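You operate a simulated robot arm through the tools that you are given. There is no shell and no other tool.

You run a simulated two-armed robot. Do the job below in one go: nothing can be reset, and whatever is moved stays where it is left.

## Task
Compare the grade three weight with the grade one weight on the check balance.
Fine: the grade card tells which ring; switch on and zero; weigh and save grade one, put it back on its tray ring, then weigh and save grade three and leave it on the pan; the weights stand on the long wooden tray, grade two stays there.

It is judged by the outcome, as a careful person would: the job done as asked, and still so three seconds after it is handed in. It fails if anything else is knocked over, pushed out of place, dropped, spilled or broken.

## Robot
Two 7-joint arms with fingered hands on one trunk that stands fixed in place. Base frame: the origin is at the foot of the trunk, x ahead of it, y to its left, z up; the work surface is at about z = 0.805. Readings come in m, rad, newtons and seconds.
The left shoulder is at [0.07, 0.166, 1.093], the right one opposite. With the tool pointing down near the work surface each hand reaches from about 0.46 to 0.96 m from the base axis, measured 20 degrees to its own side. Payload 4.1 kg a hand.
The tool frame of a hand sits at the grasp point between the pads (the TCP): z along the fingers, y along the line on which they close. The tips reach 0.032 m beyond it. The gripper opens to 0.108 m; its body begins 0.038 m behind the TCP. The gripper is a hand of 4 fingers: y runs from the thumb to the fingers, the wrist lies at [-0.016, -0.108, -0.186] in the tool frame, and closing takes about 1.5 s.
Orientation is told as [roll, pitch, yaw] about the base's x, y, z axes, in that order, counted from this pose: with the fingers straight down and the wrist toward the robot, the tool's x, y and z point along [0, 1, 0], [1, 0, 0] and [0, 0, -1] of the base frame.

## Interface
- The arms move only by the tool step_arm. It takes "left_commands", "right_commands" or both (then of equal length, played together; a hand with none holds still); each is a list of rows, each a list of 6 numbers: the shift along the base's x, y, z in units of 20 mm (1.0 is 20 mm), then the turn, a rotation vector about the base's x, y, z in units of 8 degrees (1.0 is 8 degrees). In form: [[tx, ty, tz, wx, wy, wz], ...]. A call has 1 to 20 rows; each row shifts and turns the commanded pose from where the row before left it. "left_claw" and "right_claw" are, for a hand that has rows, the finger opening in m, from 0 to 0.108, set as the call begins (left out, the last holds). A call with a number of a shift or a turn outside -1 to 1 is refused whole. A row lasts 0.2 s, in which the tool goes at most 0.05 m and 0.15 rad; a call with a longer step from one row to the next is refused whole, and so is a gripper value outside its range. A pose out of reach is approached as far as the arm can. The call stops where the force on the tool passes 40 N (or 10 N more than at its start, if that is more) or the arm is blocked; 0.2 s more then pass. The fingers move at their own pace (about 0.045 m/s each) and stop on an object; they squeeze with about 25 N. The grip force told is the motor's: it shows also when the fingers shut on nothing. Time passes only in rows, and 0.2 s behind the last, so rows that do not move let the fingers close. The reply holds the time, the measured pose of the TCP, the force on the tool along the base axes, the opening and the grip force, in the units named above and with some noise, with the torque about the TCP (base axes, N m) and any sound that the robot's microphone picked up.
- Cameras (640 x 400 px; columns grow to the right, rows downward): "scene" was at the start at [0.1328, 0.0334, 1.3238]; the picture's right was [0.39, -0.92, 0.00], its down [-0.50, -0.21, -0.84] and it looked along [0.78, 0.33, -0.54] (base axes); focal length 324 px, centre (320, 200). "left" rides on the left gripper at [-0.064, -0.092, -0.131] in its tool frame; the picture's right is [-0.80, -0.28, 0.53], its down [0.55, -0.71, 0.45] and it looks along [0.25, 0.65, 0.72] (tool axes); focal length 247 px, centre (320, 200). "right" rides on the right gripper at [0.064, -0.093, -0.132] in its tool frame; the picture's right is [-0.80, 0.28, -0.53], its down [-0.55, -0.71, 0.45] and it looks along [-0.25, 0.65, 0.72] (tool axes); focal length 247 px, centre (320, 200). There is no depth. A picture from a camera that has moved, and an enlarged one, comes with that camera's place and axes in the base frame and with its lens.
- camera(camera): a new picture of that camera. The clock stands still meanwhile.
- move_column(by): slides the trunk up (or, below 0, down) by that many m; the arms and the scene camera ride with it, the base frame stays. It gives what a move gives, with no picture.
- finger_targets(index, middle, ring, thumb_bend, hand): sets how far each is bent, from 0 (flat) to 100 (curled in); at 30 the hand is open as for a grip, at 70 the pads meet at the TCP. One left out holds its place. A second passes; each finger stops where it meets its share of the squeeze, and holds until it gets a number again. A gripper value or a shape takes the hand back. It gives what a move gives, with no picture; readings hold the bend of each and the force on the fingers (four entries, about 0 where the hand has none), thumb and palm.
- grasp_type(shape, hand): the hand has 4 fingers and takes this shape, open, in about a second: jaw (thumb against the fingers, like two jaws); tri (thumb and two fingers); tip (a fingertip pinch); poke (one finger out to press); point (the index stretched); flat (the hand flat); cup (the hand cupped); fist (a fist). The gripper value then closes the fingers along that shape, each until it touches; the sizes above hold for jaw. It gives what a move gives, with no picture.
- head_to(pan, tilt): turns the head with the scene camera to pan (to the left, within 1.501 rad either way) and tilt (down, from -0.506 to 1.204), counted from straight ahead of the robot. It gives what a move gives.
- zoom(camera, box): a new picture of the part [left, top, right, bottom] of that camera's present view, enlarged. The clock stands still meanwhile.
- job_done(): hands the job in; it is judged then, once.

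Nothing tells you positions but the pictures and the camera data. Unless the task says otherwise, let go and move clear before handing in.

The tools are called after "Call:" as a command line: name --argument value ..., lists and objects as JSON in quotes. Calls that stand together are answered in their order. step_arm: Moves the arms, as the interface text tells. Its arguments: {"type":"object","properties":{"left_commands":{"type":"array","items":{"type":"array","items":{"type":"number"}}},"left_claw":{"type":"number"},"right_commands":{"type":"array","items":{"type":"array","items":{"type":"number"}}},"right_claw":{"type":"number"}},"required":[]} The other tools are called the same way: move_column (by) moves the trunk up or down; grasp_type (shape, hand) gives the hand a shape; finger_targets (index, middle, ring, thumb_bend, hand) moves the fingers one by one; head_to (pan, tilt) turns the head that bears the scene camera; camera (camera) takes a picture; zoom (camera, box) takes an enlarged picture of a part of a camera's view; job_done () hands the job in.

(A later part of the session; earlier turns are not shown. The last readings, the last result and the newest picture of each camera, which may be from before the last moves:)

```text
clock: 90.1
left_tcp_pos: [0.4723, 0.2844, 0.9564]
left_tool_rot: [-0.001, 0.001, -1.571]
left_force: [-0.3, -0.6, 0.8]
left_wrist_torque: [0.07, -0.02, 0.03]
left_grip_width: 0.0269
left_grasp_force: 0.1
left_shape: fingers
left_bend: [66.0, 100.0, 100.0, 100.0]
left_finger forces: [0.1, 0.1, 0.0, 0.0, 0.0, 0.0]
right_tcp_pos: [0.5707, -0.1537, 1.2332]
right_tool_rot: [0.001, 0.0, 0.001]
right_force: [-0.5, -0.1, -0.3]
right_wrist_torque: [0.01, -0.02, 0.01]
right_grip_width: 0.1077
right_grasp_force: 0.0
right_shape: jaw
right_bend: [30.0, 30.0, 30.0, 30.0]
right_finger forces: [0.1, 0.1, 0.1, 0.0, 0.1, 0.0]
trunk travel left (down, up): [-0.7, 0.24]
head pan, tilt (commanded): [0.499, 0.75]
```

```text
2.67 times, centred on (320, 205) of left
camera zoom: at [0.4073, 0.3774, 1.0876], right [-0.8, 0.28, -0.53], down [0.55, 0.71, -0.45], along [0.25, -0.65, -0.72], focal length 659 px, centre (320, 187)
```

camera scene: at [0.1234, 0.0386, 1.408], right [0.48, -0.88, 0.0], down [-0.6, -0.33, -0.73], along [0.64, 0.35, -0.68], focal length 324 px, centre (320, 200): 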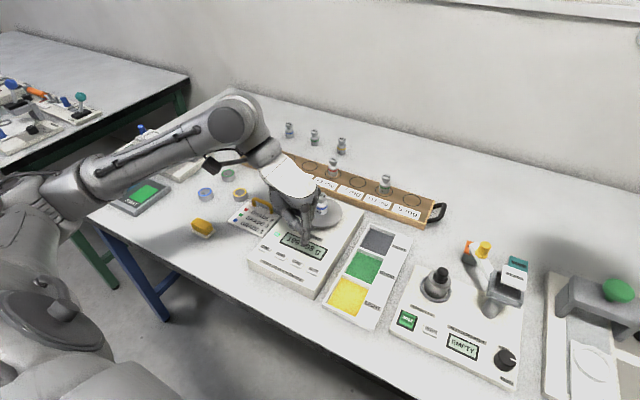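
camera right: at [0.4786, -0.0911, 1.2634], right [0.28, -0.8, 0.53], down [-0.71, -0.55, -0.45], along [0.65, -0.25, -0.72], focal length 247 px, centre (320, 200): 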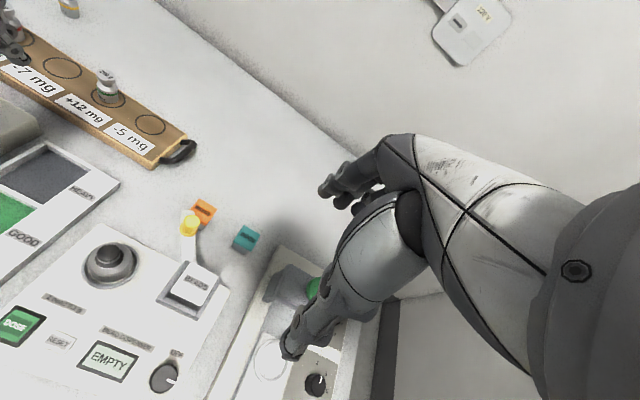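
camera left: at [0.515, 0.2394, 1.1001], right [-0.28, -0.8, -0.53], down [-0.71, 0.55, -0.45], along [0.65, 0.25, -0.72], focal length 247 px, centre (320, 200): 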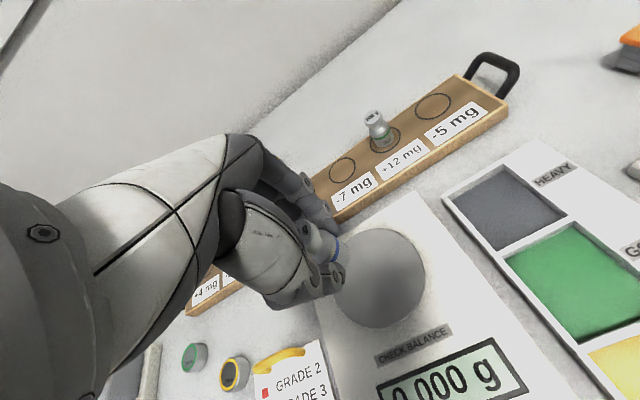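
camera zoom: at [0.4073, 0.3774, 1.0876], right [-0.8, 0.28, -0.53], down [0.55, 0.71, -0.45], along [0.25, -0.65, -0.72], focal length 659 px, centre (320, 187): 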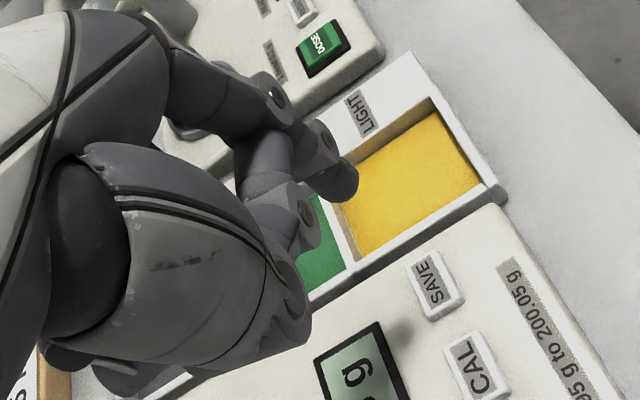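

The fingertip offset is restored, and SAVE is directly below at about (0.460, 0.237). I'll come down towards it.

Call:
step_arm --left_commands '[[0, 0, -0.9, 0, 0, 0], [0, 0, -0.9, 0, 0, 0], [0, 0, -0.9, 0, 0, 0], [0, 0, -0.8, 0, 0, 0], [0, 0, -0.1, 0, 0, 0]]'

Call:
zoom --camera "scene" --box '[240, 180, 360, 300]'

Call:
zoom --camera "left" --box '[220, 130, 420, 280]'

```text
clock: 91.3
left_tcp_pos: [0.4707, 0.2839, 0.8848]
left_tool_rot: [-0.001, 0.001, -1.571]
left_force: [-0.6, -0.5, -0.5]
left_wrist_torque: [0.01, 0.01, 0.0]
left_grip_width: 0.0264
left_grasp_force: 0.1
left_shape: fingers
left_bend: [67.0, 100.0, 100.0, 100.0]
left_finger forces: [0.0, 0.0, 0.1, 0.0, 0.1, 0.0]
right_tcp_pos: [0.57, -0.1539, 1.2329]
right_tool_rot: [0.0, 0.0, -0.001]
right_force: [-0.2, -0.1, 0.4]
right_wrist_torque: [-0.01, 0.02, 0.05]
right_grip_width: 0.1075
right_grasp_force: 0.1
right_shape: jaw
right_bend: [30.0, 30.0, 30.0, 30.0]
right_finger forces: [0.0, 0.0, 0.1, 0.2, 0.0, 0.0]
trunk travel left (down, up): [-0.7, 0.24]
head pan, tilt (commanded): [0.499, 0.75]
```

```text
3.33 times, centred on (300, 240) of scene
camera zoom: at [0.1232, 0.0383, 1.408], right [0.48, -0.88, 0.0], down [-0.6, -0.33, -0.73], along [0.64, 0.35, -0.68], focal length 1078 px, centre (387, 67)
```

zoom: 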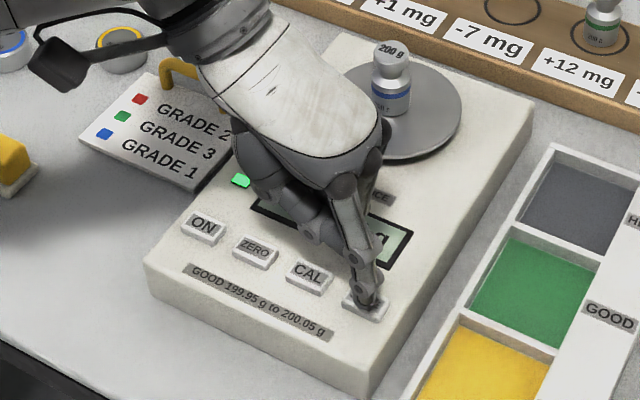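

```text
2.67 times, centred on (320, 205) of left
camera zoom: at [0.4074, 0.3767, 1.015], right [-0.8, 0.28, -0.53], down [0.55, 0.71, -0.45], along [0.25, -0.65, -0.72], focal length 659 px, centre (320, 187)
```

zoom: 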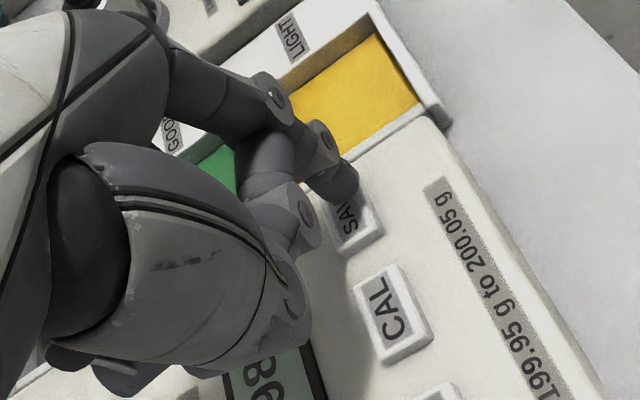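

The tip is centred on SAVE. Pressing now.

Call:
step_arm --left_commands '[[0, 0.05, -0.1, 0, 0, 0], [0, 0, -0.1, 0, 0, 0], [0, 0, -0.1, 0, 0, 0], [0, 0, -0.1, 0, 0, 0]]'

Call:
zoom --camera "scene" --box '[240, 180, 360, 300]'

```text
clock: 92.3
left_tcp_pos: [0.4706, 0.2857, 0.8777]
left_tool_rot: [-0.001, -0.001, -1.571]
left_force: [-0.7, -0.1, 2.8]
left_wrist_torque: [-0.08, 0.01, -0.04]
left_grip_width: 0.0263
left_grasp_force: 1.4
left_shape: fingers
left_bend: [67.0, 100.0, 100.0, 100.0]
left_finger forces: [2.3, 0.0, 0.0, 0.0, 0.0, 0.0]
right_tcp_pos: [0.5708, -0.1543, 1.2331]
right_tool_rot: [-0.001, -0.001, 0.0]
right_force: [0.4, -0.7, 0.2]
right_wrist_torque: [0.01, 0.02, 0.01]
right_grip_width: 0.1077
right_grasp_force: 0.0
right_shape: jaw
right_bend: [30.0, 30.0, 30.0, 30.0]
right_finger forces: [0.0, 0.0, 0.1, 0.0, 0.1, 0.0]
trunk travel left (down, up): [-0.7, 0.24]
head pan, tilt (commanded): [0.499, 0.75]
heard: click
```

```text
3.33 times, centred on (300, 240) of scene
camera zoom: at [0.1229, 0.0383, 1.4081], right [0.48, -0.88, 0.0], down [-0.6, -0.33, -0.73], along [0.64, 0.35, -0.68], focal length 1078 px, centre (387, 67)
```

zoom: 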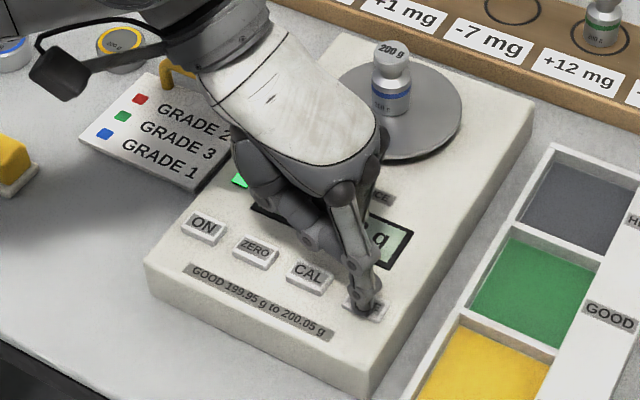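

It clicked. I'll look at the display from the left camera and then lift off to confirm the save.

Call:
zoom --camera "left" --box '[220, 200, 420, 350]'

Call:
step_arm --left_commands '[[0, 0, 0.7, 0, 0, 0], [-0.3, 0, 0.9, 0, 0, 0], [-0.3, 0, 1, 0, 0, 0]]'

Call:
zoom --camera "scene" --box '[240, 180, 360, 300]'

Call:
zoom --camera "left" --box '[220, 200, 420, 350]'

```text
2.67 times, centred on (320, 275) of left
camera zoom: at [0.4071, 0.3779, 1.0081], right [-0.8, 0.28, -0.53], down [0.55, 0.71, -0.45], along [0.25, -0.65, -0.72], focal length 659 px, centre (320, 0)
```

zoom: 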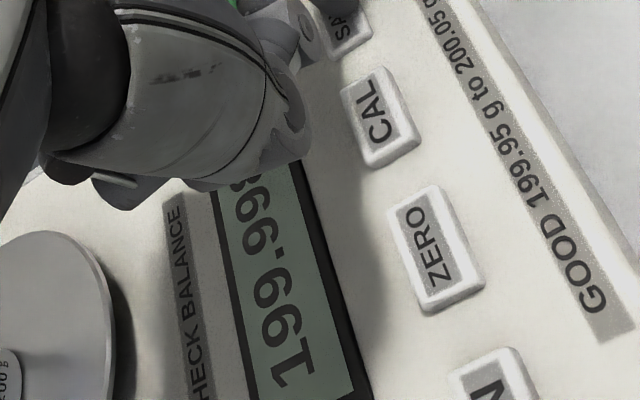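

```text
clock: 93.1
left_tcp_pos: [0.4588, 0.2847, 0.9288]
left_tool_rot: [-0.002, -0.001, -1.571]
left_force: [-0.1, -0.7, -0.2]
left_wrist_torque: [0.02, 0.0, -0.03]
left_grip_width: 0.0259
left_grasp_force: 0.1
left_shape: fingers
left_bend: [67.0, 100.0, 100.0, 100.0]
left_finger forces: [0.0, 0.0, 0.1, 0.0, 0.0, 0.0]
right_tcp_pos: [0.5706, -0.1534, 1.2321]
right_tool_rot: [0.002, 0.001, -0.001]
right_force: [0.1, 0.2, -0.9]
right_wrist_torque: [0.05, 0.0, 0.02]
right_grip_width: 0.1076
right_grasp_force: 0.1
right_shape: jaw
right_bend: [30.0, 30.0, 30.0, 30.0]
right_finger forces: [0.0, 0.0, 0.0, 0.0, 0.0, 0.0]
trunk travel left (down, up): [-0.7, 0.24]
head pan, tilt (commanded): [0.499, 0.75]
```

```text
3.33 times, centred on (300, 240) of scene
camera zoom: at [0.1229, 0.0381, 1.408], right [0.48, -0.88, 0.0], down [-0.6, -0.33, -0.73], along [0.64, 0.35, -0.68], focal length 1078 px, centre (387, 67)
```

zoom: 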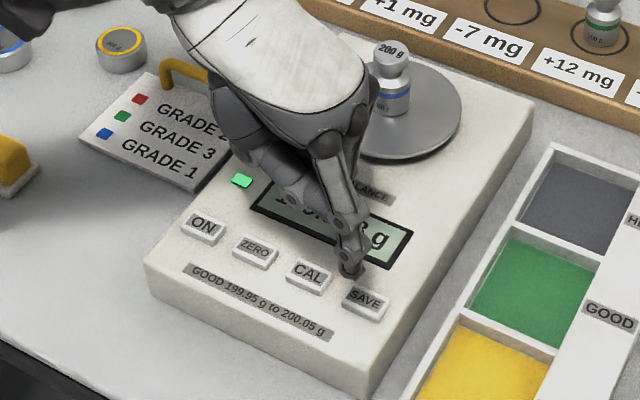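

```text
2.67 times, centred on (320, 275) of left
camera zoom: at [0.3951, 0.3775, 1.0601], right [-0.8, 0.28, -0.53], down [0.55, 0.71, -0.45], along [0.25, -0.65, -0.72], focal length 659 px, centre (320, 0)
```

zoom: 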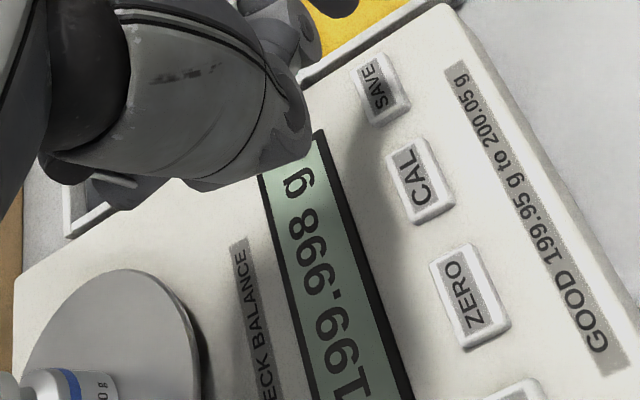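

The reading still shows 199.998 g with the stable light lit. I'll raise the hand out of the way and look at the whole display for any sign of the save.

Call:
step_arm --left_commands '[[0, 0.5, 1, 0, 0, 0], [0, 0.9, 1, 0, 0, 0], [0.2, 0.9, 1, 0, 0, 0], [0.2, 0.9, 1, 0, 0, 0], [0.2, 0.9, 1, 0, 0, 0], [0.2, 0.9, 1, 0, 0, 0], [0.2, 0.9, 0.7, 0, 0, 0], [0.2, 0.9, 0.5, 0, 0, 0]]'

Call:
zoom --camera "scene" --box '[240, 170, 360, 290]'

```text
clock: 94.9
left_tcp_pos: [0.4818, 0.4222, 1.0724]
left_tool_rot: [-0.003, 0.0, -1.571]
left_force: [-0.2, 0.3, 0.0]
left_wrist_torque: [0.01, -0.03, 0.02]
left_grip_width: 0.0255
left_grasp_force: 0.1
left_shape: fingers
left_bend: [67.0, 100.0, 100.0, 100.0]
left_finger forces: [0.0, 0.1, 0.0, 0.0, 0.0, 0.1]
right_tcp_pos: [0.5719, -0.1543, 1.2331]
right_tool_rot: [0.001, -0.001, 0.001]
right_force: [0.6, -0.5, -0.5]
right_wrist_torque: [-0.01, 0.0, -0.01]
right_grip_width: 0.1078
right_grasp_force: 0.0
right_shape: jaw
right_bend: [30.0, 30.0, 30.0, 30.0]
right_finger forces: [0.0, 0.1, 0.0, 0.0, 0.0, 0.0]
trunk travel left (down, up): [-0.7, 0.24]
head pan, tilt (commanded): [0.499, 0.75]
```

```text
3.33 times, centred on (300, 230) of scene
camera zoom: at [0.1234, 0.0387, 1.4079], right [0.48, -0.88, 0.0], down [-0.6, -0.33, -0.73], along [0.64, 0.35, -0.68], focal length 1078 px, centre (387, 100)
```

zoom: 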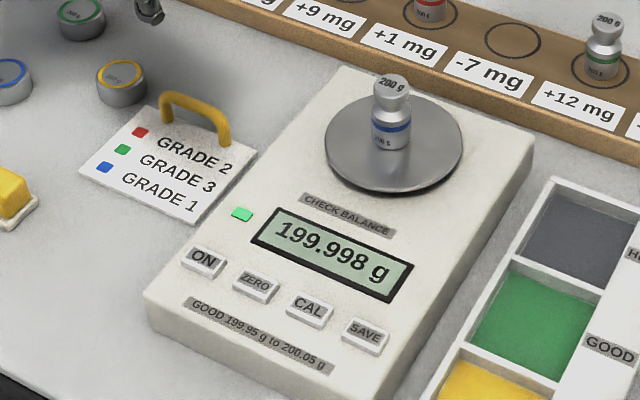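

No message, but the click came on a stable reading, so I take grade one as saved. Now I'll turn back to yaw 0 with an open jaw and return above the pan to pick up the blue weight.

Call:
step_arm --left_commands '[[0.52, -0.51, 0.2, 0, 0, 0.9375], [0.52, -0.51, 0.2, 0, 0, 0.9375], [0.52, -0.51, 0, 0, 0, 0.9375], [0.52, -0.51, 0, 0, 0, 0.9375], [0.52, -0.51, 0, 0, 0, 0.9375], [0.52, -0.51, 0, 0, 0, 0.9375], [0.52, -0.51, 0, 0, 0, 0.9375], [0.52, -0.51, 0, 0, 0, 0.9375], [0.52, -0.51, 0, 0, 0, 0.9375], [0.52, -0.51, 0, 0, 0, 0.9375], [0.52, -0.51, 0, 0, 0, 0.9375], [0.52, -0.51, 0, 0, 0, 0.9375]]'

Call:
grasp_type --shape "jaw" --hand "left"

Call:
camera --camera "scene"

Call:
camera --camera "left"

```text
clock: 97.5
left_tcp_pos: [0.6072, 0.2989, 1.0797]
left_tool_rot: [0.002, -0.001, 0.003]
left_force: [0.0, -0.1, -0.3]
left_wrist_torque: [-0.02, -0.01, 0.02]
left_grip_width: 0.0255
left_grasp_force: 0.1
left_shape: fingers
left_bend: [67.0, 100.0, 100.0, 99.0]
left_finger forces: [0.0, 0.0, 0.1, 0.0, 0.0, 0.1]
right_tcp_pos: [0.5732, -0.1547, 1.2321]
right_tool_rot: [0.001, 0.001, 0.001]
right_force: [0.1, 0.0, -0.7]
right_wrist_torque: [0.03, 0.03, -0.01]
right_grip_width: 0.1077
right_grasp_force: 0.0
right_shape: jaw
right_bend: [30.0, 30.0, 30.0, 30.0]
right_finger forces: [0.0, 0.0, 0.0, 0.1, 0.0, 0.1]
trunk travel left (down, up): [-0.7, 0.24]
head pan, tilt (commanded): [0.499, 0.75]
```

```text
clock: 98.4
left_tcp_pos: [0.607, 0.3003, 1.0815]
left_tool_rot: [-0.001, -0.001, 0.0]
left_force: [0.1, 1.0, 0.3]
left_wrist_torque: [-0.01, -0.04, -0.01]
left_grip_width: 0.1076
left_grasp_force: 0.0
left_shape: jaw
left_bend: [30.0, 30.0, 30.0, 30.0]
left_finger forces: [0.1, 0.1, 0.1, 0.0, 0.0, 0.1]
right_tcp_pos: [0.5706, -0.1552, 1.2324]
right_tool_rot: [0.0, 0.001, -0.002]
right_force: [0.2, 0.9, 0.5]
right_wrist_torque: [-0.01, -0.03, 0.04]
right_grip_width: 0.1076
right_grasp_force: 0.1
right_shape: jaw
right_bend: [30.0, 30.0, 30.0, 30.0]
right_finger forces: [0.0, 0.0, 0.1, 0.0, 0.0, 0.0]
trunk travel left (down, up): [-0.7, 0.24]
head pan, tilt (commanded): [0.499, 0.75]
```

```text
taken
camera scene: at [0.1233, 0.0384, 1.408], right [0.48, -0.88, 0.0], down [-0.6, -0.33, -0.73], along [0.64, 0.35, -0.68], focal length 324 px, centre (320, 200)
```

scene: 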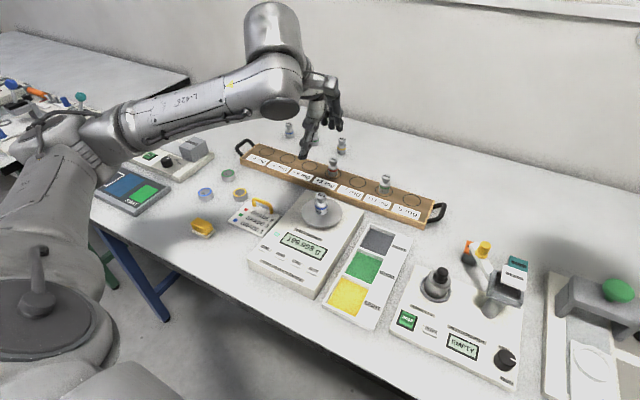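

```text
taken
camera left: at [0.5152, 0.2354, 1.2116], right [-0.28, -0.8, -0.53], down [-0.71, 0.55, -0.45], along [0.65, 0.25, -0.72], focal length 247 px, centre (320, 200)
```

left: 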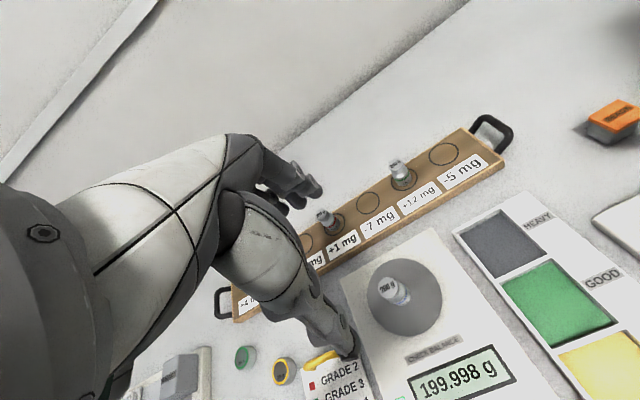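

I'm directly above the weight on the pan. I'll descend with the jaw open, pausing above to check.

Call:
step_arm --left_commands '[[0, 0, -1, 0, 0, 0], [0, 0, -1, 0, 0, 0], [0, 0, -1, 0, 0, 0], [0, 0, -1, 0, 0, 0], [0, 0, -1, 0, 0, 0], [0, 0, -1, 0, 0, 0], [0, 0, -0.8, 0, 0, 0]]'

Call:
zoom --camera "scene" --box '[240, 120, 400, 260]'

Call:
zoom --camera "left" --box '[220, 130, 460, 350]'

```text
clock: 100.0
left_tcp_pos: [0.6075, 0.2984, 0.9449]
left_tool_rot: [-0.002, 0.0, 0.0]
left_force: [0.3, 1.0, 0.0]
left_wrist_torque: [0.02, 0.0, 0.0]
left_grip_width: 0.1078
left_grasp_force: 0.1
left_shape: jaw
left_bend: [30.0, 30.0, 30.0, 30.0]
left_finger forces: [0.0, 0.1, 0.0, 0.0, 0.0, 0.1]
right_tcp_pos: [0.5708, -0.1543, 1.2317]
right_tool_rot: [-0.002, 0.0, 0.0]
right_force: [-0.1, -0.3, 0.3]
right_wrist_torque: [0.02, -0.02, -0.02]
right_grip_width: 0.1077
right_grasp_force: 0.0
right_shape: jaw
right_bend: [30.0, 30.0, 30.0, 30.0]
right_finger forces: [0.0, 0.1, 0.0, 0.0, 0.1, 0.0]
trunk travel left (down, up): [-0.7, 0.24]
head pan, tilt (commanded): [0.499, 0.75]
```

```text
2.86 times, centred on (320, 190) of scene
camera zoom: at [0.1234, 0.0385, 1.408], right [0.48, -0.88, 0.0], down [-0.6, -0.33, -0.73], along [0.64, 0.35, -0.68], focal length 924 px, centre (320, 229)
```

zoom: 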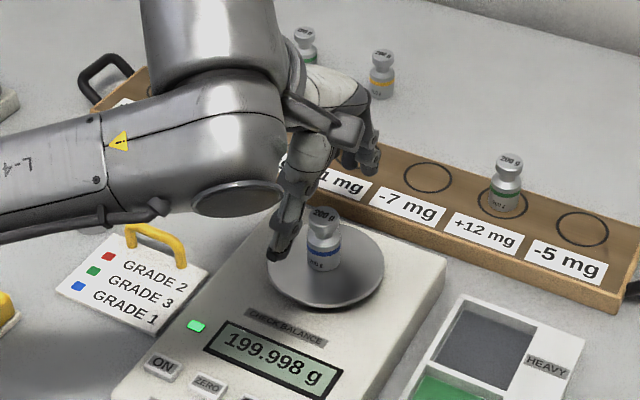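

```text
1.82 times, centred on (340, 240) of left
camera zoom: at [0.5156, 0.2349, 1.0755], right [-0.28, -0.8, -0.53], down [-0.71, 0.55, -0.45], along [0.65, 0.25, -0.72], focal length 449 px, centre (284, 127)
```

zoom: 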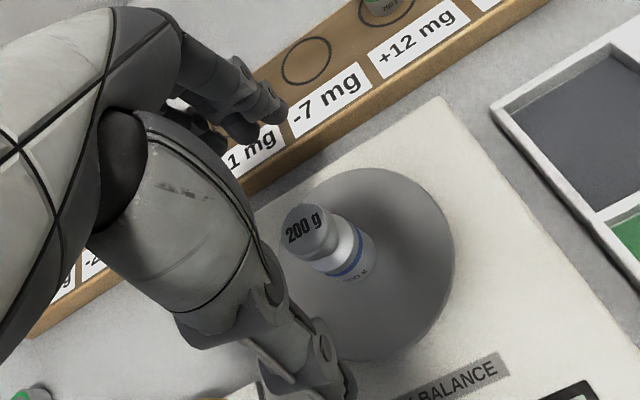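

It's aligned. I'll descend to the same grasp height as on release and close.

Call:
step_arm --left_commands '[[-0.03, 0.05, -0.8, 0, 0, 0], [0, 0, -0.8, 0, 0, 0], [0, 0, -0.5, 0, 0, 0], [0, 0, -0.3, 0, 0, 0]]'

Call:
step_arm --left_commands '[[0, 0, 0, 0, 0, 0], [0, 0, 0, 0, 0, 0], [0, 0, 0, 0, 0, 0], [0, 0, 0, 0, 0, 0], [0, 0, 0, 0, 0, 0], [0, 0, 0, 0, 0, 0], [0, 0, 0, 0, 0, 0], [0, 0, 0, 0, 0, 0], [0, 0, 0, 0, 0, 0]]' --left_claw 0.0

Call:
zoom --camera "scene" --box '[240, 120, 400, 260]'

Call:
zoom --camera "left" --box '[220, 130, 460, 350]'

```text
clock: 101.0
left_tcp_pos: [0.6063, 0.2998, 0.8965]
left_tool_rot: [-0.002, -0.001, -0.001]
left_force: [-0.2, -0.7, -0.2]
left_wrist_torque: [-0.01, 0.01, 0.0]
left_grip_width: 0.1078
left_grasp_force: 0.2
left_shape: jaw
left_bend: [30.0, 30.0, 30.0, 30.0]
left_finger forces: [0.0, 0.1, 0.0, 0.0, 0.0, 0.0]
right_tcp_pos: [0.5719, -0.1549, 1.2337]
right_tool_rot: [0.001, 0.0, -0.001]
right_force: [0.0, 0.1, -0.1]
right_wrist_torque: [0.03, -0.01, 0.0]
right_grip_width: 0.1077
right_grasp_force: 0.0
right_shape: jaw
right_bend: [30.0, 30.0, 30.0, 30.0]
right_finger forces: [0.0, 0.1, 0.1, 0.0, 0.0, 0.0]
trunk travel left (down, up): [-0.7, 0.24]
head pan, tilt (commanded): [0.499, 0.75]
```

```text
clock: 103.0
left_tcp_pos: [0.6064, 0.3006, 0.8963]
left_tool_rot: [-0.002, 0.001, -0.001]
left_force: [-0.1, 0.3, -0.4]
left_wrist_torque: [0.01, 0.02, 0.01]
left_grip_width: 0.0208
left_grasp_force: 25.3
left_shape: jaw
left_bend: [73.0, 57.0, 63.0, 75.0]
left_finger forces: [12.9, 7.2, 0.1, 0.1, 20.1, 0.1]
right_tcp_pos: [0.571, -0.1557, 1.2322]
right_tool_rot: [-0.001, 0.002, 0.0]
right_force: [-0.3, 0.8, 0.4]
right_wrist_torque: [-0.03, 0.01, -0.02]
right_grip_width: 0.1077
right_grasp_force: 0.0
right_shape: jaw
right_bend: [30.0, 30.0, 30.0, 30.0]
right_finger forces: [0.0, 0.1, 0.1, 0.1, 0.0, 0.0]
trunk travel left (down, up): [-0.7, 0.24]
head pan, tilt (commanded): [0.499, 0.75]
```

```text
2.86 times, centred on (320, 190) of scene
camera zoom: at [0.1233, 0.0384, 1.408], right [0.48, -0.88, 0.0], down [-0.6, -0.33, -0.73], along [0.64, 0.35, -0.68], focal length 924 px, centre (320, 229)
```

zoom: 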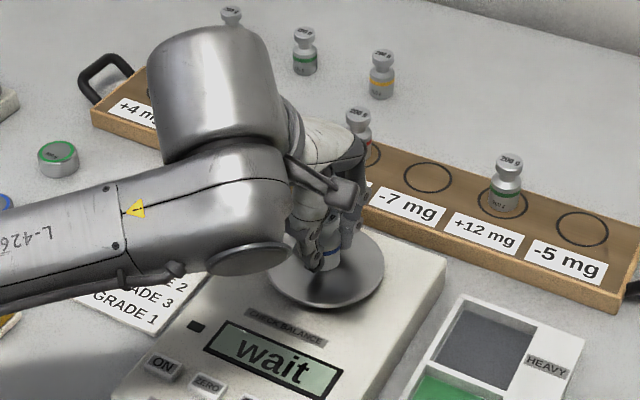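

```text
1.82 times, centred on (340, 240) of left
camera zoom: at [0.515, 0.2362, 1.0278], right [-0.28, -0.8, -0.53], down [-0.71, 0.55, -0.45], along [0.65, 0.25, -0.72], focal length 449 px, centre (284, 127)
```

zoom: 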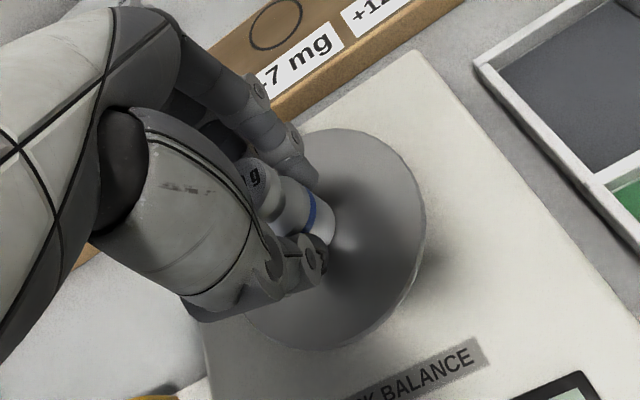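

It's gripped again with similar forces. I'll lift slowly, move outward a bit, bring the trunk back down, and check.

Call:
step_arm --left_commands '[[0, 0, 0.15, 0, 0, 0], [0, 0, 0.3, 0, 0, 0], [0, 0, 0.5, 0, 0, 0], [0, 0, 0.8, 0, 0, 0], [0, 0, 1, 0, 0, 0], [0, 0, 1, 0, 0, 0], [0, 0, 1, 0, 0, 0], [0, 0, 1, 0, 0, 0], [0, 0, 1, 0, 0, 0], [0, 0, 1, 0, 0, 0], [0.4, 0.6, 0.5, 0, 0, 0], [0.6, 0.9, 0, 0, 0, 0], [0.6, 0.9, 0, 0, 0, 0], [0.6, 0.9, 0, 0, 0, 0], [0.6, 0.9, 0, 0, 0, 0], [0.4, 0.9, 0, 0, 0, 0], [0.4, 0.9, 0, 0, 0, 0]]'

Call:
move_column --by -0.1

Call:
head_to --pan 0.7 --tilt 0.6

Call:
camera --camera "scene"

Call:
camera --camera "left"

```text
clock: 106.6
left_tcp_pos: [0.6799, 0.4199, 1.0619]
left_tool_rot: [0.0, 0.0, 0.001]
left_force: [-0.2, 0.5, -1.6]
left_wrist_torque: [-0.01, 0.05, -0.02]
left_grip_width: 0.0208
left_grasp_force: 24.9
left_shape: jaw
left_bend: [73.0, 57.0, 63.0, 75.0]
left_finger forces: [13.2, 7.4, 0.0, 0.0, 19.8, 0.0]
right_tcp_pos: [0.5715, -0.1531, 1.2332]
right_tool_rot: [0.0, 0.001, 0.001]
right_force: [-0.7, 0.5, -0.1]
right_wrist_torque: [-0.01, 0.03, -0.02]
right_grip_width: 0.1075
right_grasp_force: 0.0
right_shape: jaw
right_bend: [30.0, 30.0, 30.0, 30.0]
right_finger forces: [0.0, 0.1, 0.0, 0.0, 0.0, 0.1]
trunk travel left (down, up): [-0.7, 0.24]
head pan, tilt (commanded): [0.499, 0.75]
```

```text
clock: 107.9
left_tcp_pos: [0.6788, 0.4196, 0.9622]
left_tool_rot: [-0.002, 0.001, -0.002]
left_force: [0.4, -0.5, -2.7]
left_wrist_torque: [0.0, -0.02, 0.0]
left_grip_width: 0.0209
left_grasp_force: 25.2
left_shape: jaw
left_bend: [73.0, 57.0, 63.0, 75.0]
left_finger forces: [13.2, 7.3, 0.1, 0.1, 19.8, 0.0]
right_tcp_pos: [0.5708, -0.1542, 1.1315]
right_tool_rot: [-0.001, -0.001, 0.0]
right_force: [-0.7, 0.4, 0.0]
right_wrist_torque: [-0.02, 0.0, 0.0]
right_grip_width: 0.1077
right_grasp_force: 0.1
right_shape: jaw
right_bend: [30.0, 30.0, 30.0, 30.0]
right_finger forces: [0.1, 0.1, 0.1, 0.1, 0.0, 0.1]
trunk travel left (down, up): [-0.6, 0.34]
head pan, tilt (commanded): [0.499, 0.75]
```

```text
clock: 108.6
left_tcp_pos: [0.6793, 0.4196, 0.9613]
left_tool_rot: [-0.003, 0.001, -0.001]
left_force: [-0.1, -0.2, -2.4]
left_wrist_torque: [0.02, 0.01, 0.02]
left_grip_width: 0.0212
left_grasp_force: 25.1
left_shape: jaw
left_bend: [73.0, 57.0, 63.0, 75.0]
left_finger forces: [13.3, 7.3, 0.0, 0.0, 19.8, 0.0]
right_tcp_pos: [0.571, -0.153, 1.1322]
right_tool_rot: [0.0, 0.001, 0.0]
right_force: [-0.2, 0.6, 0.1]
right_wrist_torque: [0.0, 0.0, 0.0]
right_grip_width: 0.1077
right_grasp_force: 0.1
right_shape: jaw
right_bend: [30.0, 30.0, 30.0, 30.0]
right_finger forces: [0.0, 0.0, 0.1, 0.1, 0.0, 0.0]
trunk travel left (down, up): [-0.6, 0.34]
head pan, tilt (commanded): [0.7, 0.6]
```

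```text
taken
camera scene: at [0.1185, 0.0557, 1.3208], right [0.64, -0.77, 0.0], down [-0.43, -0.36, -0.82], along [0.63, 0.53, -0.57], focal length 324 px, centre (320, 200)
```

scene: 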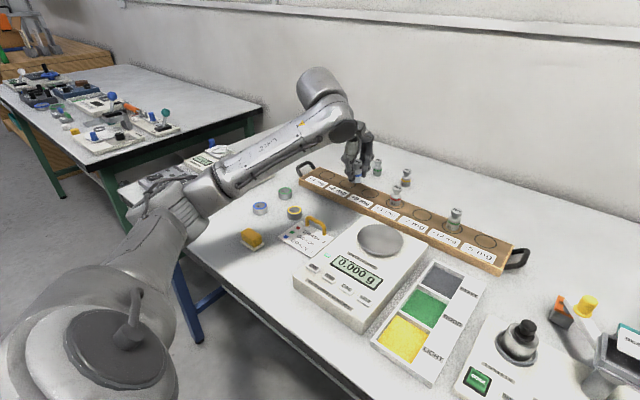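

```text
taken
camera left: at [0.5874, 0.3559, 1.0922], right [-0.28, -0.8, -0.53], down [-0.71, 0.55, -0.45], along [0.65, 0.25, -0.72], focal length 247 px, centre (320, 200)
```

left: 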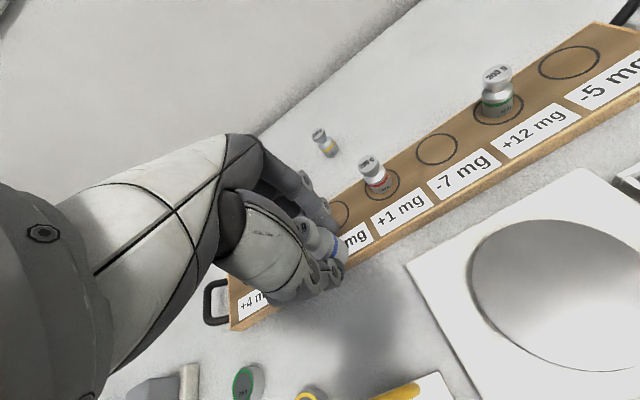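

The balance is back to 0.000 g and the elbow posture is good. Next, carry the blue weight above its −2 mg ring.

Call:
step_arm --left_commands '[[0.9, 0.78, 0.1, 0, 0, 0], [0.92, 0.8, 0.1, 0, 0, 0], [0.92, 0.8, 0, 0, 0, 0], [0.92, 0.8, 0, 0, 0, 0], [0.92, 0.8, 0, 0, 0, 0], [0.92, 0.8, 0, 0, 0, 0], [0, 0, -0.5, 0, 0, 0], [0, 0, -0.7, 0, 0, 0]]'

Call:
head_to --pan 0.6 --tilt 0.5

Call:
zoom --camera "scene" --box '[270, 130, 390, 230]'

Call:
zoom --camera "left" --box '[220, 130, 460, 400]'

```text
clock: 110.4
left_tcp_pos: [0.7902, 0.5162, 0.9413]
left_tool_rot: [-0.002, -0.001, 0.001]
left_force: [-0.4, -0.2, -2.0]
left_wrist_torque: [-0.02, -0.01, 0.03]
left_grip_width: 0.0208
left_grasp_force: 25.1
left_shape: jaw
left_bend: [73.0, 57.0, 63.0, 75.0]
left_finger forces: [13.4, 7.6, 0.1, 0.1, 19.8, 0.0]
right_tcp_pos: [0.5716, -0.1544, 1.1313]
right_tool_rot: [0.0, 0.001, 0.001]
right_force: [0.4, 0.0, -0.3]
right_wrist_torque: [0.04, 0.04, 0.03]
right_grip_width: 0.1077
right_grasp_force: 0.1
right_shape: jaw
right_bend: [30.0, 30.0, 30.0, 30.0]
right_finger forces: [0.0, 0.0, 0.1, 0.1, 0.0, 0.0]
trunk travel left (down, up): [-0.6, 0.34]
head pan, tilt (commanded): [0.7, 0.6]
```

```text
clock: 111.1
left_tcp_pos: [0.7886, 0.5156, 0.9418]
left_tool_rot: [-0.002, -0.001, 0.0]
left_force: [-0.2, 0.5, -2.3]
left_wrist_torque: [0.01, 0.04, 0.02]
left_grip_width: 0.0206
left_grasp_force: 24.7
left_shape: jaw
left_bend: [73.0, 57.0, 63.0, 75.0]
left_finger forces: [13.4, 7.6, 0.1, 0.0, 19.8, 0.1]
right_tcp_pos: [0.5714, -0.1541, 1.132]
right_tool_rot: [0.001, 0.001, 0.001]
right_force: [0.6, -0.3, 0.4]
right_wrist_torque: [-0.01, 0.0, 0.01]
right_grip_width: 0.1077
right_grasp_force: 0.1
right_shape: jaw
right_bend: [30.0, 30.0, 30.0, 30.0]
right_finger forces: [0.0, 0.1, 0.0, 0.0, 0.0, 0.0]
trunk travel left (down, up): [-0.6, 0.34]
head pan, tilt (commanded): [0.6, 0.499]
```

```text
4.00 times, centred on (330, 180) of scene
camera zoom: at [0.1259, 0.0503, 1.3299], right [0.57, -0.82, 0.0], down [-0.4, -0.27, -0.88], along [0.72, 0.5, -0.48], focal length 1294 px, centre (280, 280)
```

zoom: 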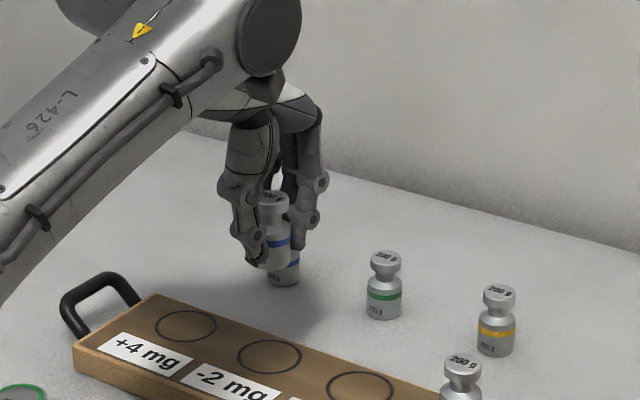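

```text
1.48 times, centred on (340, 265) of left
camera zoom: at [0.6974, 0.4513, 1.0722], right [-0.28, -0.8, -0.53], down [-0.71, 0.55, -0.45], along [0.65, 0.25, -0.72], focal length 366 px, centre (290, 104)
```

zoom: 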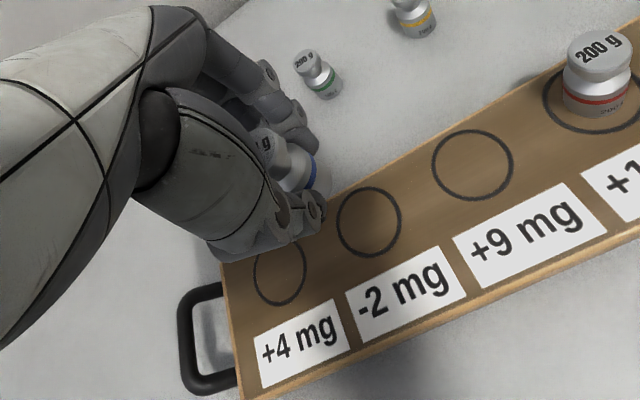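

The weight is right above its ring. I'll lower to just above the tray.

Call:
step_arm --left_commands '[[0, 0, -0.8, 0, 0, 0], [0, 0, -0.8, 0, 0, 0], [0, 0, -0.8, 0, 0, 0], [0, 0, -0.8, 0, 0, 0], [0, 0, -0.3, 0, 0, 0]]'

Call:
zoom --camera "scene" --box '[280, 150, 370, 225]'

Call:
zoom --camera "left" --box '[240, 150, 440, 350]'

```text
clock: 112.3
left_tcp_pos: [0.7892, 0.5164, 0.8708]
left_tool_rot: [-0.002, 0.001, 0.001]
left_force: [0.9, -0.5, -2.5]
left_wrist_torque: [0.01, 0.0, -0.03]
left_grip_width: 0.0208
left_grasp_force: 24.7
left_shape: jaw
left_bend: [73.0, 57.0, 63.0, 75.0]
left_finger forces: [13.4, 7.6, 0.0, 0.0, 19.8, 0.1]
right_tcp_pos: [0.5725, -0.1531, 1.1321]
right_tool_rot: [0.001, -0.001, 0.0]
right_force: [0.2, -0.3, 0.4]
right_wrist_torque: [0.05, 0.01, 0.0]
right_grip_width: 0.1076
right_grasp_force: 0.1
right_shape: jaw
right_bend: [30.0, 30.0, 30.0, 30.0]
right_finger forces: [0.1, 0.0, 0.0, 0.0, 0.0, 0.0]
trunk travel left (down, up): [-0.6, 0.34]
head pan, tilt (commanded): [0.6, 0.499]
```

```text
5.33 times, centred on (325, 188) of scene
camera zoom: at [0.1259, 0.0503, 1.3299], right [0.57, -0.82, 0.0], down [-0.4, -0.27, -0.88], along [0.72, 0.5, -0.48], focal length 1726 px, centre (293, 267)
```

zoom: 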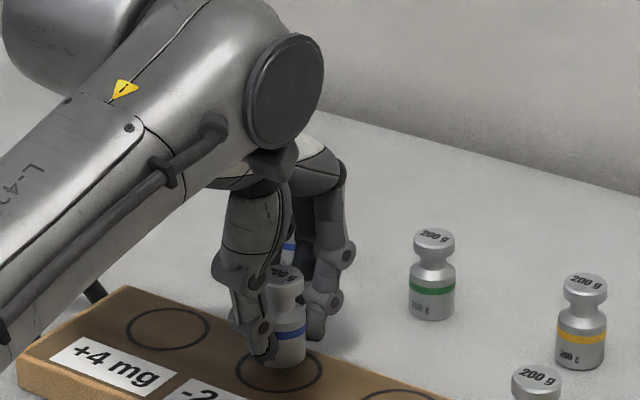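

```text
2.00 times, centred on (340, 250) of left
camera zoom: at [0.6976, 0.4516, 1.0018], right [-0.28, -0.8, -0.53], down [-0.71, 0.55, -0.45], along [0.65, 0.25, -0.72], focal length 494 px, centre (280, 100)
```

zoom: 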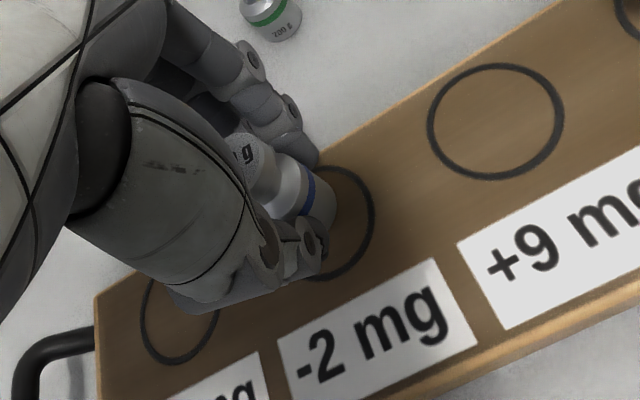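

It's slightly to the right of the ring centre in one view, so I'll shift 3 mm left and lower gently to contact.

Call:
step_arm --left_commands '[[0, 0.15, 0, 0, 0, 0], [0, 0, -0.1, 0, 0, 0], [0, 0, -0.1, 0, 0, 0], [0, 0, -0.1, 0, 0, 0], [0, 0, 0, 0, 0, 0]]'

Call:
zoom --camera "scene" --box '[280, 150, 370, 225]'

```text
clock: 113.5
left_tcp_pos: [0.79, 0.5179, 0.8655]
left_tool_rot: [-0.002, 0.001, 0.002]
left_force: [1.0, 0.5, -1.7]
left_wrist_torque: [0.0, 0.01, 0.01]
left_grip_width: 0.021
left_grasp_force: 24.8
left_shape: jaw
left_bend: [73.0, 57.0, 63.0, 75.0]
left_finger forces: [13.4, 7.6, 0.0, 0.0, 19.8, 0.0]
right_tcp_pos: [0.5712, -0.1532, 1.1332]
right_tool_rot: [0.001, -0.001, 0.0]
right_force: [0.4, -0.2, -0.3]
right_wrist_torque: [0.0, 0.01, 0.02]
right_grip_width: 0.1077
right_grasp_force: 0.0
right_shape: jaw
right_bend: [30.0, 30.0, 30.0, 30.0]
right_finger forces: [0.0, 0.0, 0.0, 0.0, 0.0, 0.1]
trunk travel left (down, up): [-0.6, 0.34]
head pan, tilt (commanded): [0.6, 0.499]
```

```text
5.33 times, centred on (325, 188) of scene
camera zoom: at [0.1259, 0.0503, 1.3299], right [0.57, -0.82, 0.0], down [-0.4, -0.27, -0.88], along [0.72, 0.5, -0.48], focal length 1726 px, centre (293, 267)
```

zoom: 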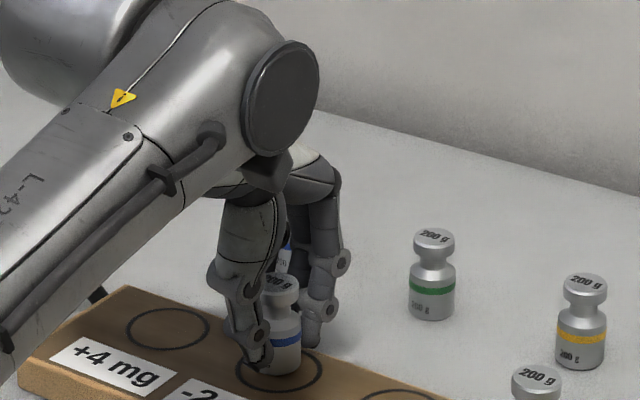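

Call:
step_arm --left_commands '[[0, 0, -0.06, 0, 0, 0], [0, 0, -0.06, 0, 0, 0], [0, 0, 0, 0, 0, 0]]'

```text
clock: 114.3
left_tcp_pos: [0.7889, 0.5192, 0.8639]
left_tool_rot: [0.0, -0.002, 0.0]
left_force: [1.1, -0.2, 2.3]
left_wrist_torque: [0.02, -0.11, -0.03]
left_grip_width: 0.0207
left_grasp_force: 25.2
left_shape: jaw
left_bend: [73.0, 57.0, 63.0, 75.0]
left_finger forces: [13.7, 8.1, 0.0, 0.1, 19.8, 0.0]
right_tcp_pos: [0.5715, -0.1549, 1.1325]
right_tool_rot: [-0.001, 0.0, 0.001]
right_force: [0.7, 0.0, -0.4]
right_wrist_torque: [-0.03, -0.01, 0.0]
right_grip_width: 0.1074
right_grasp_force: 0.1
right_shape: jaw
right_bend: [30.0, 30.0, 30.0, 30.0]
right_finger forces: [0.0, 0.0, 0.0, 0.0, 0.1, 0.1]
trunk travel left (down, up): [-0.6, 0.34]
head pan, tilt (commanded): [0.6, 0.499]
```

The weight has touched the tray (force changed sign). I'll ease off half a millimetre and release.

Call:
step_arm --left_commands '[[0, 0, 0.03, 0, 0, 0], [0, 0, 0, 0, 0, 0]]'

Call:
step_arm --left_commands '[[0, 0, 0, 0, 0, 0], [0, 0, 0, 0, 0, 0], [0, 0, 0, 0, 0, 0], [0, 0, 0, 0, 0, 0], [0, 0, 0, 0, 0, 0], [0, 0, 0, 0, 0, 0], [0, 0, 0, 0, 0, 0]]' --left_claw 0.108

Call:
zoom --camera "scene" --box '[280, 150, 370, 225]'

Call:
zoom --camera "left" --box '[240, 150, 440, 350]'

```text
clock: 114.9
left_tcp_pos: [0.7878, 0.5185, 0.864]
left_tool_rot: [-0.003, 0.0, 0.0]
left_force: [1.5, 0.3, 2.1]
left_wrist_torque: [0.0, -0.14, 0.0]
left_grip_width: 0.0209
left_grasp_force: 25.3
left_shape: jaw
left_bend: [73.0, 57.0, 63.0, 75.0]
left_finger forces: [13.9, 8.4, 0.1, 0.0, 19.7, 0.1]
right_tcp_pos: [0.5711, -0.154, 1.1332]
right_tool_rot: [0.0, -0.001, 0.001]
right_force: [-0.2, 0.7, -0.9]
right_wrist_torque: [-0.02, -0.02, -0.01]
right_grip_width: 0.108
right_grasp_force: 0.1
right_shape: jaw
right_bend: [30.0, 30.0, 30.0, 30.0]
right_finger forces: [0.0, 0.1, 0.1, 0.0, 0.1, 0.0]
trunk travel left (down, up): [-0.6, 0.34]
head pan, tilt (commanded): [0.6, 0.499]
```

```text
clock: 116.5
left_tcp_pos: [0.7892, 0.5183, 0.8635]
left_tool_rot: [-0.001, 0.0, 0.001]
left_force: [-0.6, 0.5, -0.4]
left_wrist_torque: [-0.01, 0.0, 0.0]
left_grip_width: 0.1075
left_grasp_force: 0.1
left_shape: jaw
left_bend: [30.0, 30.0, 30.0, 30.0]
left_finger forces: [0.0, 0.0, 0.0, 0.1, 0.0, 0.1]
right_tcp_pos: [0.5702, -0.1543, 1.1326]
right_tool_rot: [0.0, -0.001, -0.002]
right_force: [-1.0, 0.0, 0.3]
right_wrist_torque: [0.0, 0.0, -0.02]
right_grip_width: 0.1077
right_grasp_force: 0.1
right_shape: jaw
right_bend: [30.0, 30.0, 30.0, 30.0]
right_finger forces: [0.0, 0.0, 0.1, 0.0, 0.0, 0.1]
trunk travel left (down, up): [-0.6, 0.34]
head pan, tilt (commanded): [0.6, 0.499]
```

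```text
5.33 times, centred on (325, 188) of scene
camera zoom: at [0.1256, 0.0501, 1.3299], right [0.57, -0.82, 0.0], down [-0.4, -0.27, -0.88], along [0.72, 0.5, -0.48], focal length 1726 px, centre (293, 267)
```

zoom: 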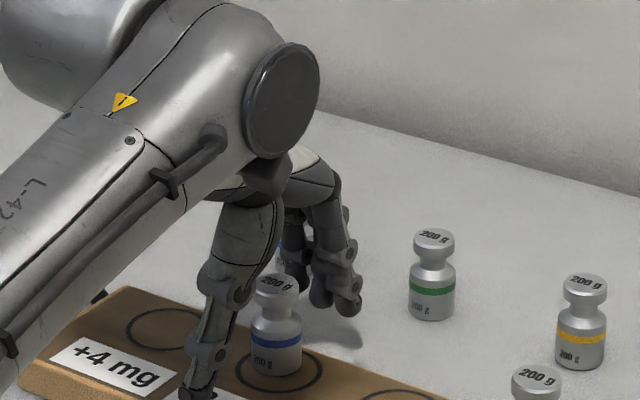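

```text
2.00 times, centred on (340, 250) of left
camera zoom: at [0.697, 0.4546, 0.9947], right [-0.28, -0.8, -0.53], down [-0.71, 0.55, -0.45], along [0.65, 0.25, -0.72], focal length 494 px, centre (280, 100)
```

zoom: 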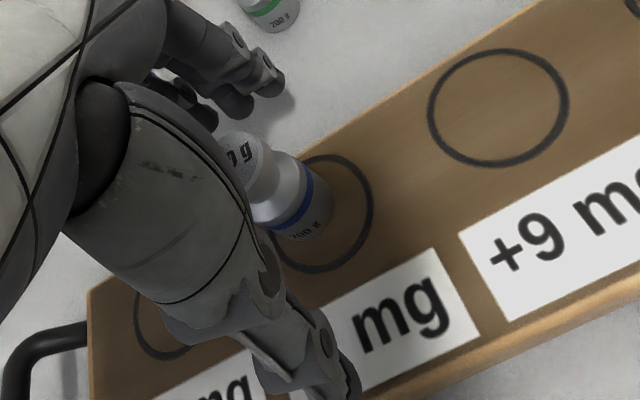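

The blue weight stands upright inside its ring. I'll lift straight up and check from above.

Call:
step_arm --left_commands '[[0, 0, 0.4, 0, 0, 0], [0, 0, 0.8, 0, 0, 0], [0, 0, 1, 0, 0, 0], [0, 0, 1, 0, 0, 0], [0, 0, 1, 0, 0, 0], [0, 0, 1, 0, 0, 0], [0, 0, 1, 0, 0, 0]]'

Call:
zoom --camera "scene" --box '[260, 130, 500, 290]'

Call:
zoom --camera "left" --box '[260, 130, 640, 400]'

```text
clock: 118.1
left_tcp_pos: [0.7892, 0.5182, 0.9882]
left_tool_rot: [0.001, 0.0, 0.0]
left_force: [-0.3, 0.7, -0.6]
left_wrist_torque: [-0.04, -0.02, -0.02]
left_grip_width: 0.1074
left_grasp_force: 0.0
left_shape: jaw
left_bend: [30.0, 30.0, 30.0, 30.0]
left_finger forces: [0.1, 0.0, 0.0, 0.1, 0.1, 0.0]
right_tcp_pos: [0.57, -0.1543, 1.1317]
right_tool_rot: [0.0, 0.001, 0.0]
right_force: [0.3, 0.2, -0.5]
right_wrist_torque: [0.01, 0.01, 0.03]
right_grip_width: 0.1075
right_grasp_force: 0.0
right_shape: jaw
right_bend: [30.0, 30.0, 30.0, 30.0]
right_finger forces: [0.0, 0.0, 0.1, 0.0, 0.0, 0.1]
trunk travel left (down, up): [-0.6, 0.34]
head pan, tilt (commanded): [0.6, 0.499]
```

```text
2.50 times, centred on (380, 210) of scene
camera zoom: at [0.1253, 0.0497, 1.33], right [0.57, -0.82, 0.0], down [-0.39, -0.27, -0.88], along [0.72, 0.5, -0.48], focal length 809 px, centre (170, 175)
```

zoom: 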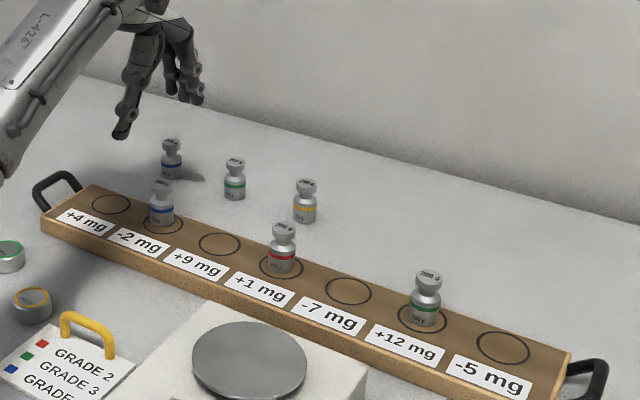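

```text
1.48 times, centred on (450, 265) of left
camera zoom: at [0.6967, 0.4543, 1.1186], right [-0.28, -0.8, -0.53], down [-0.71, 0.55, -0.45], along [0.65, 0.25, -0.72], focal length 366 px, centre (127, 104)
```

zoom: 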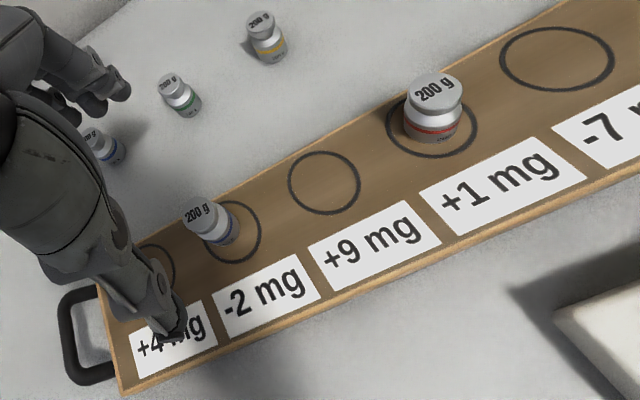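

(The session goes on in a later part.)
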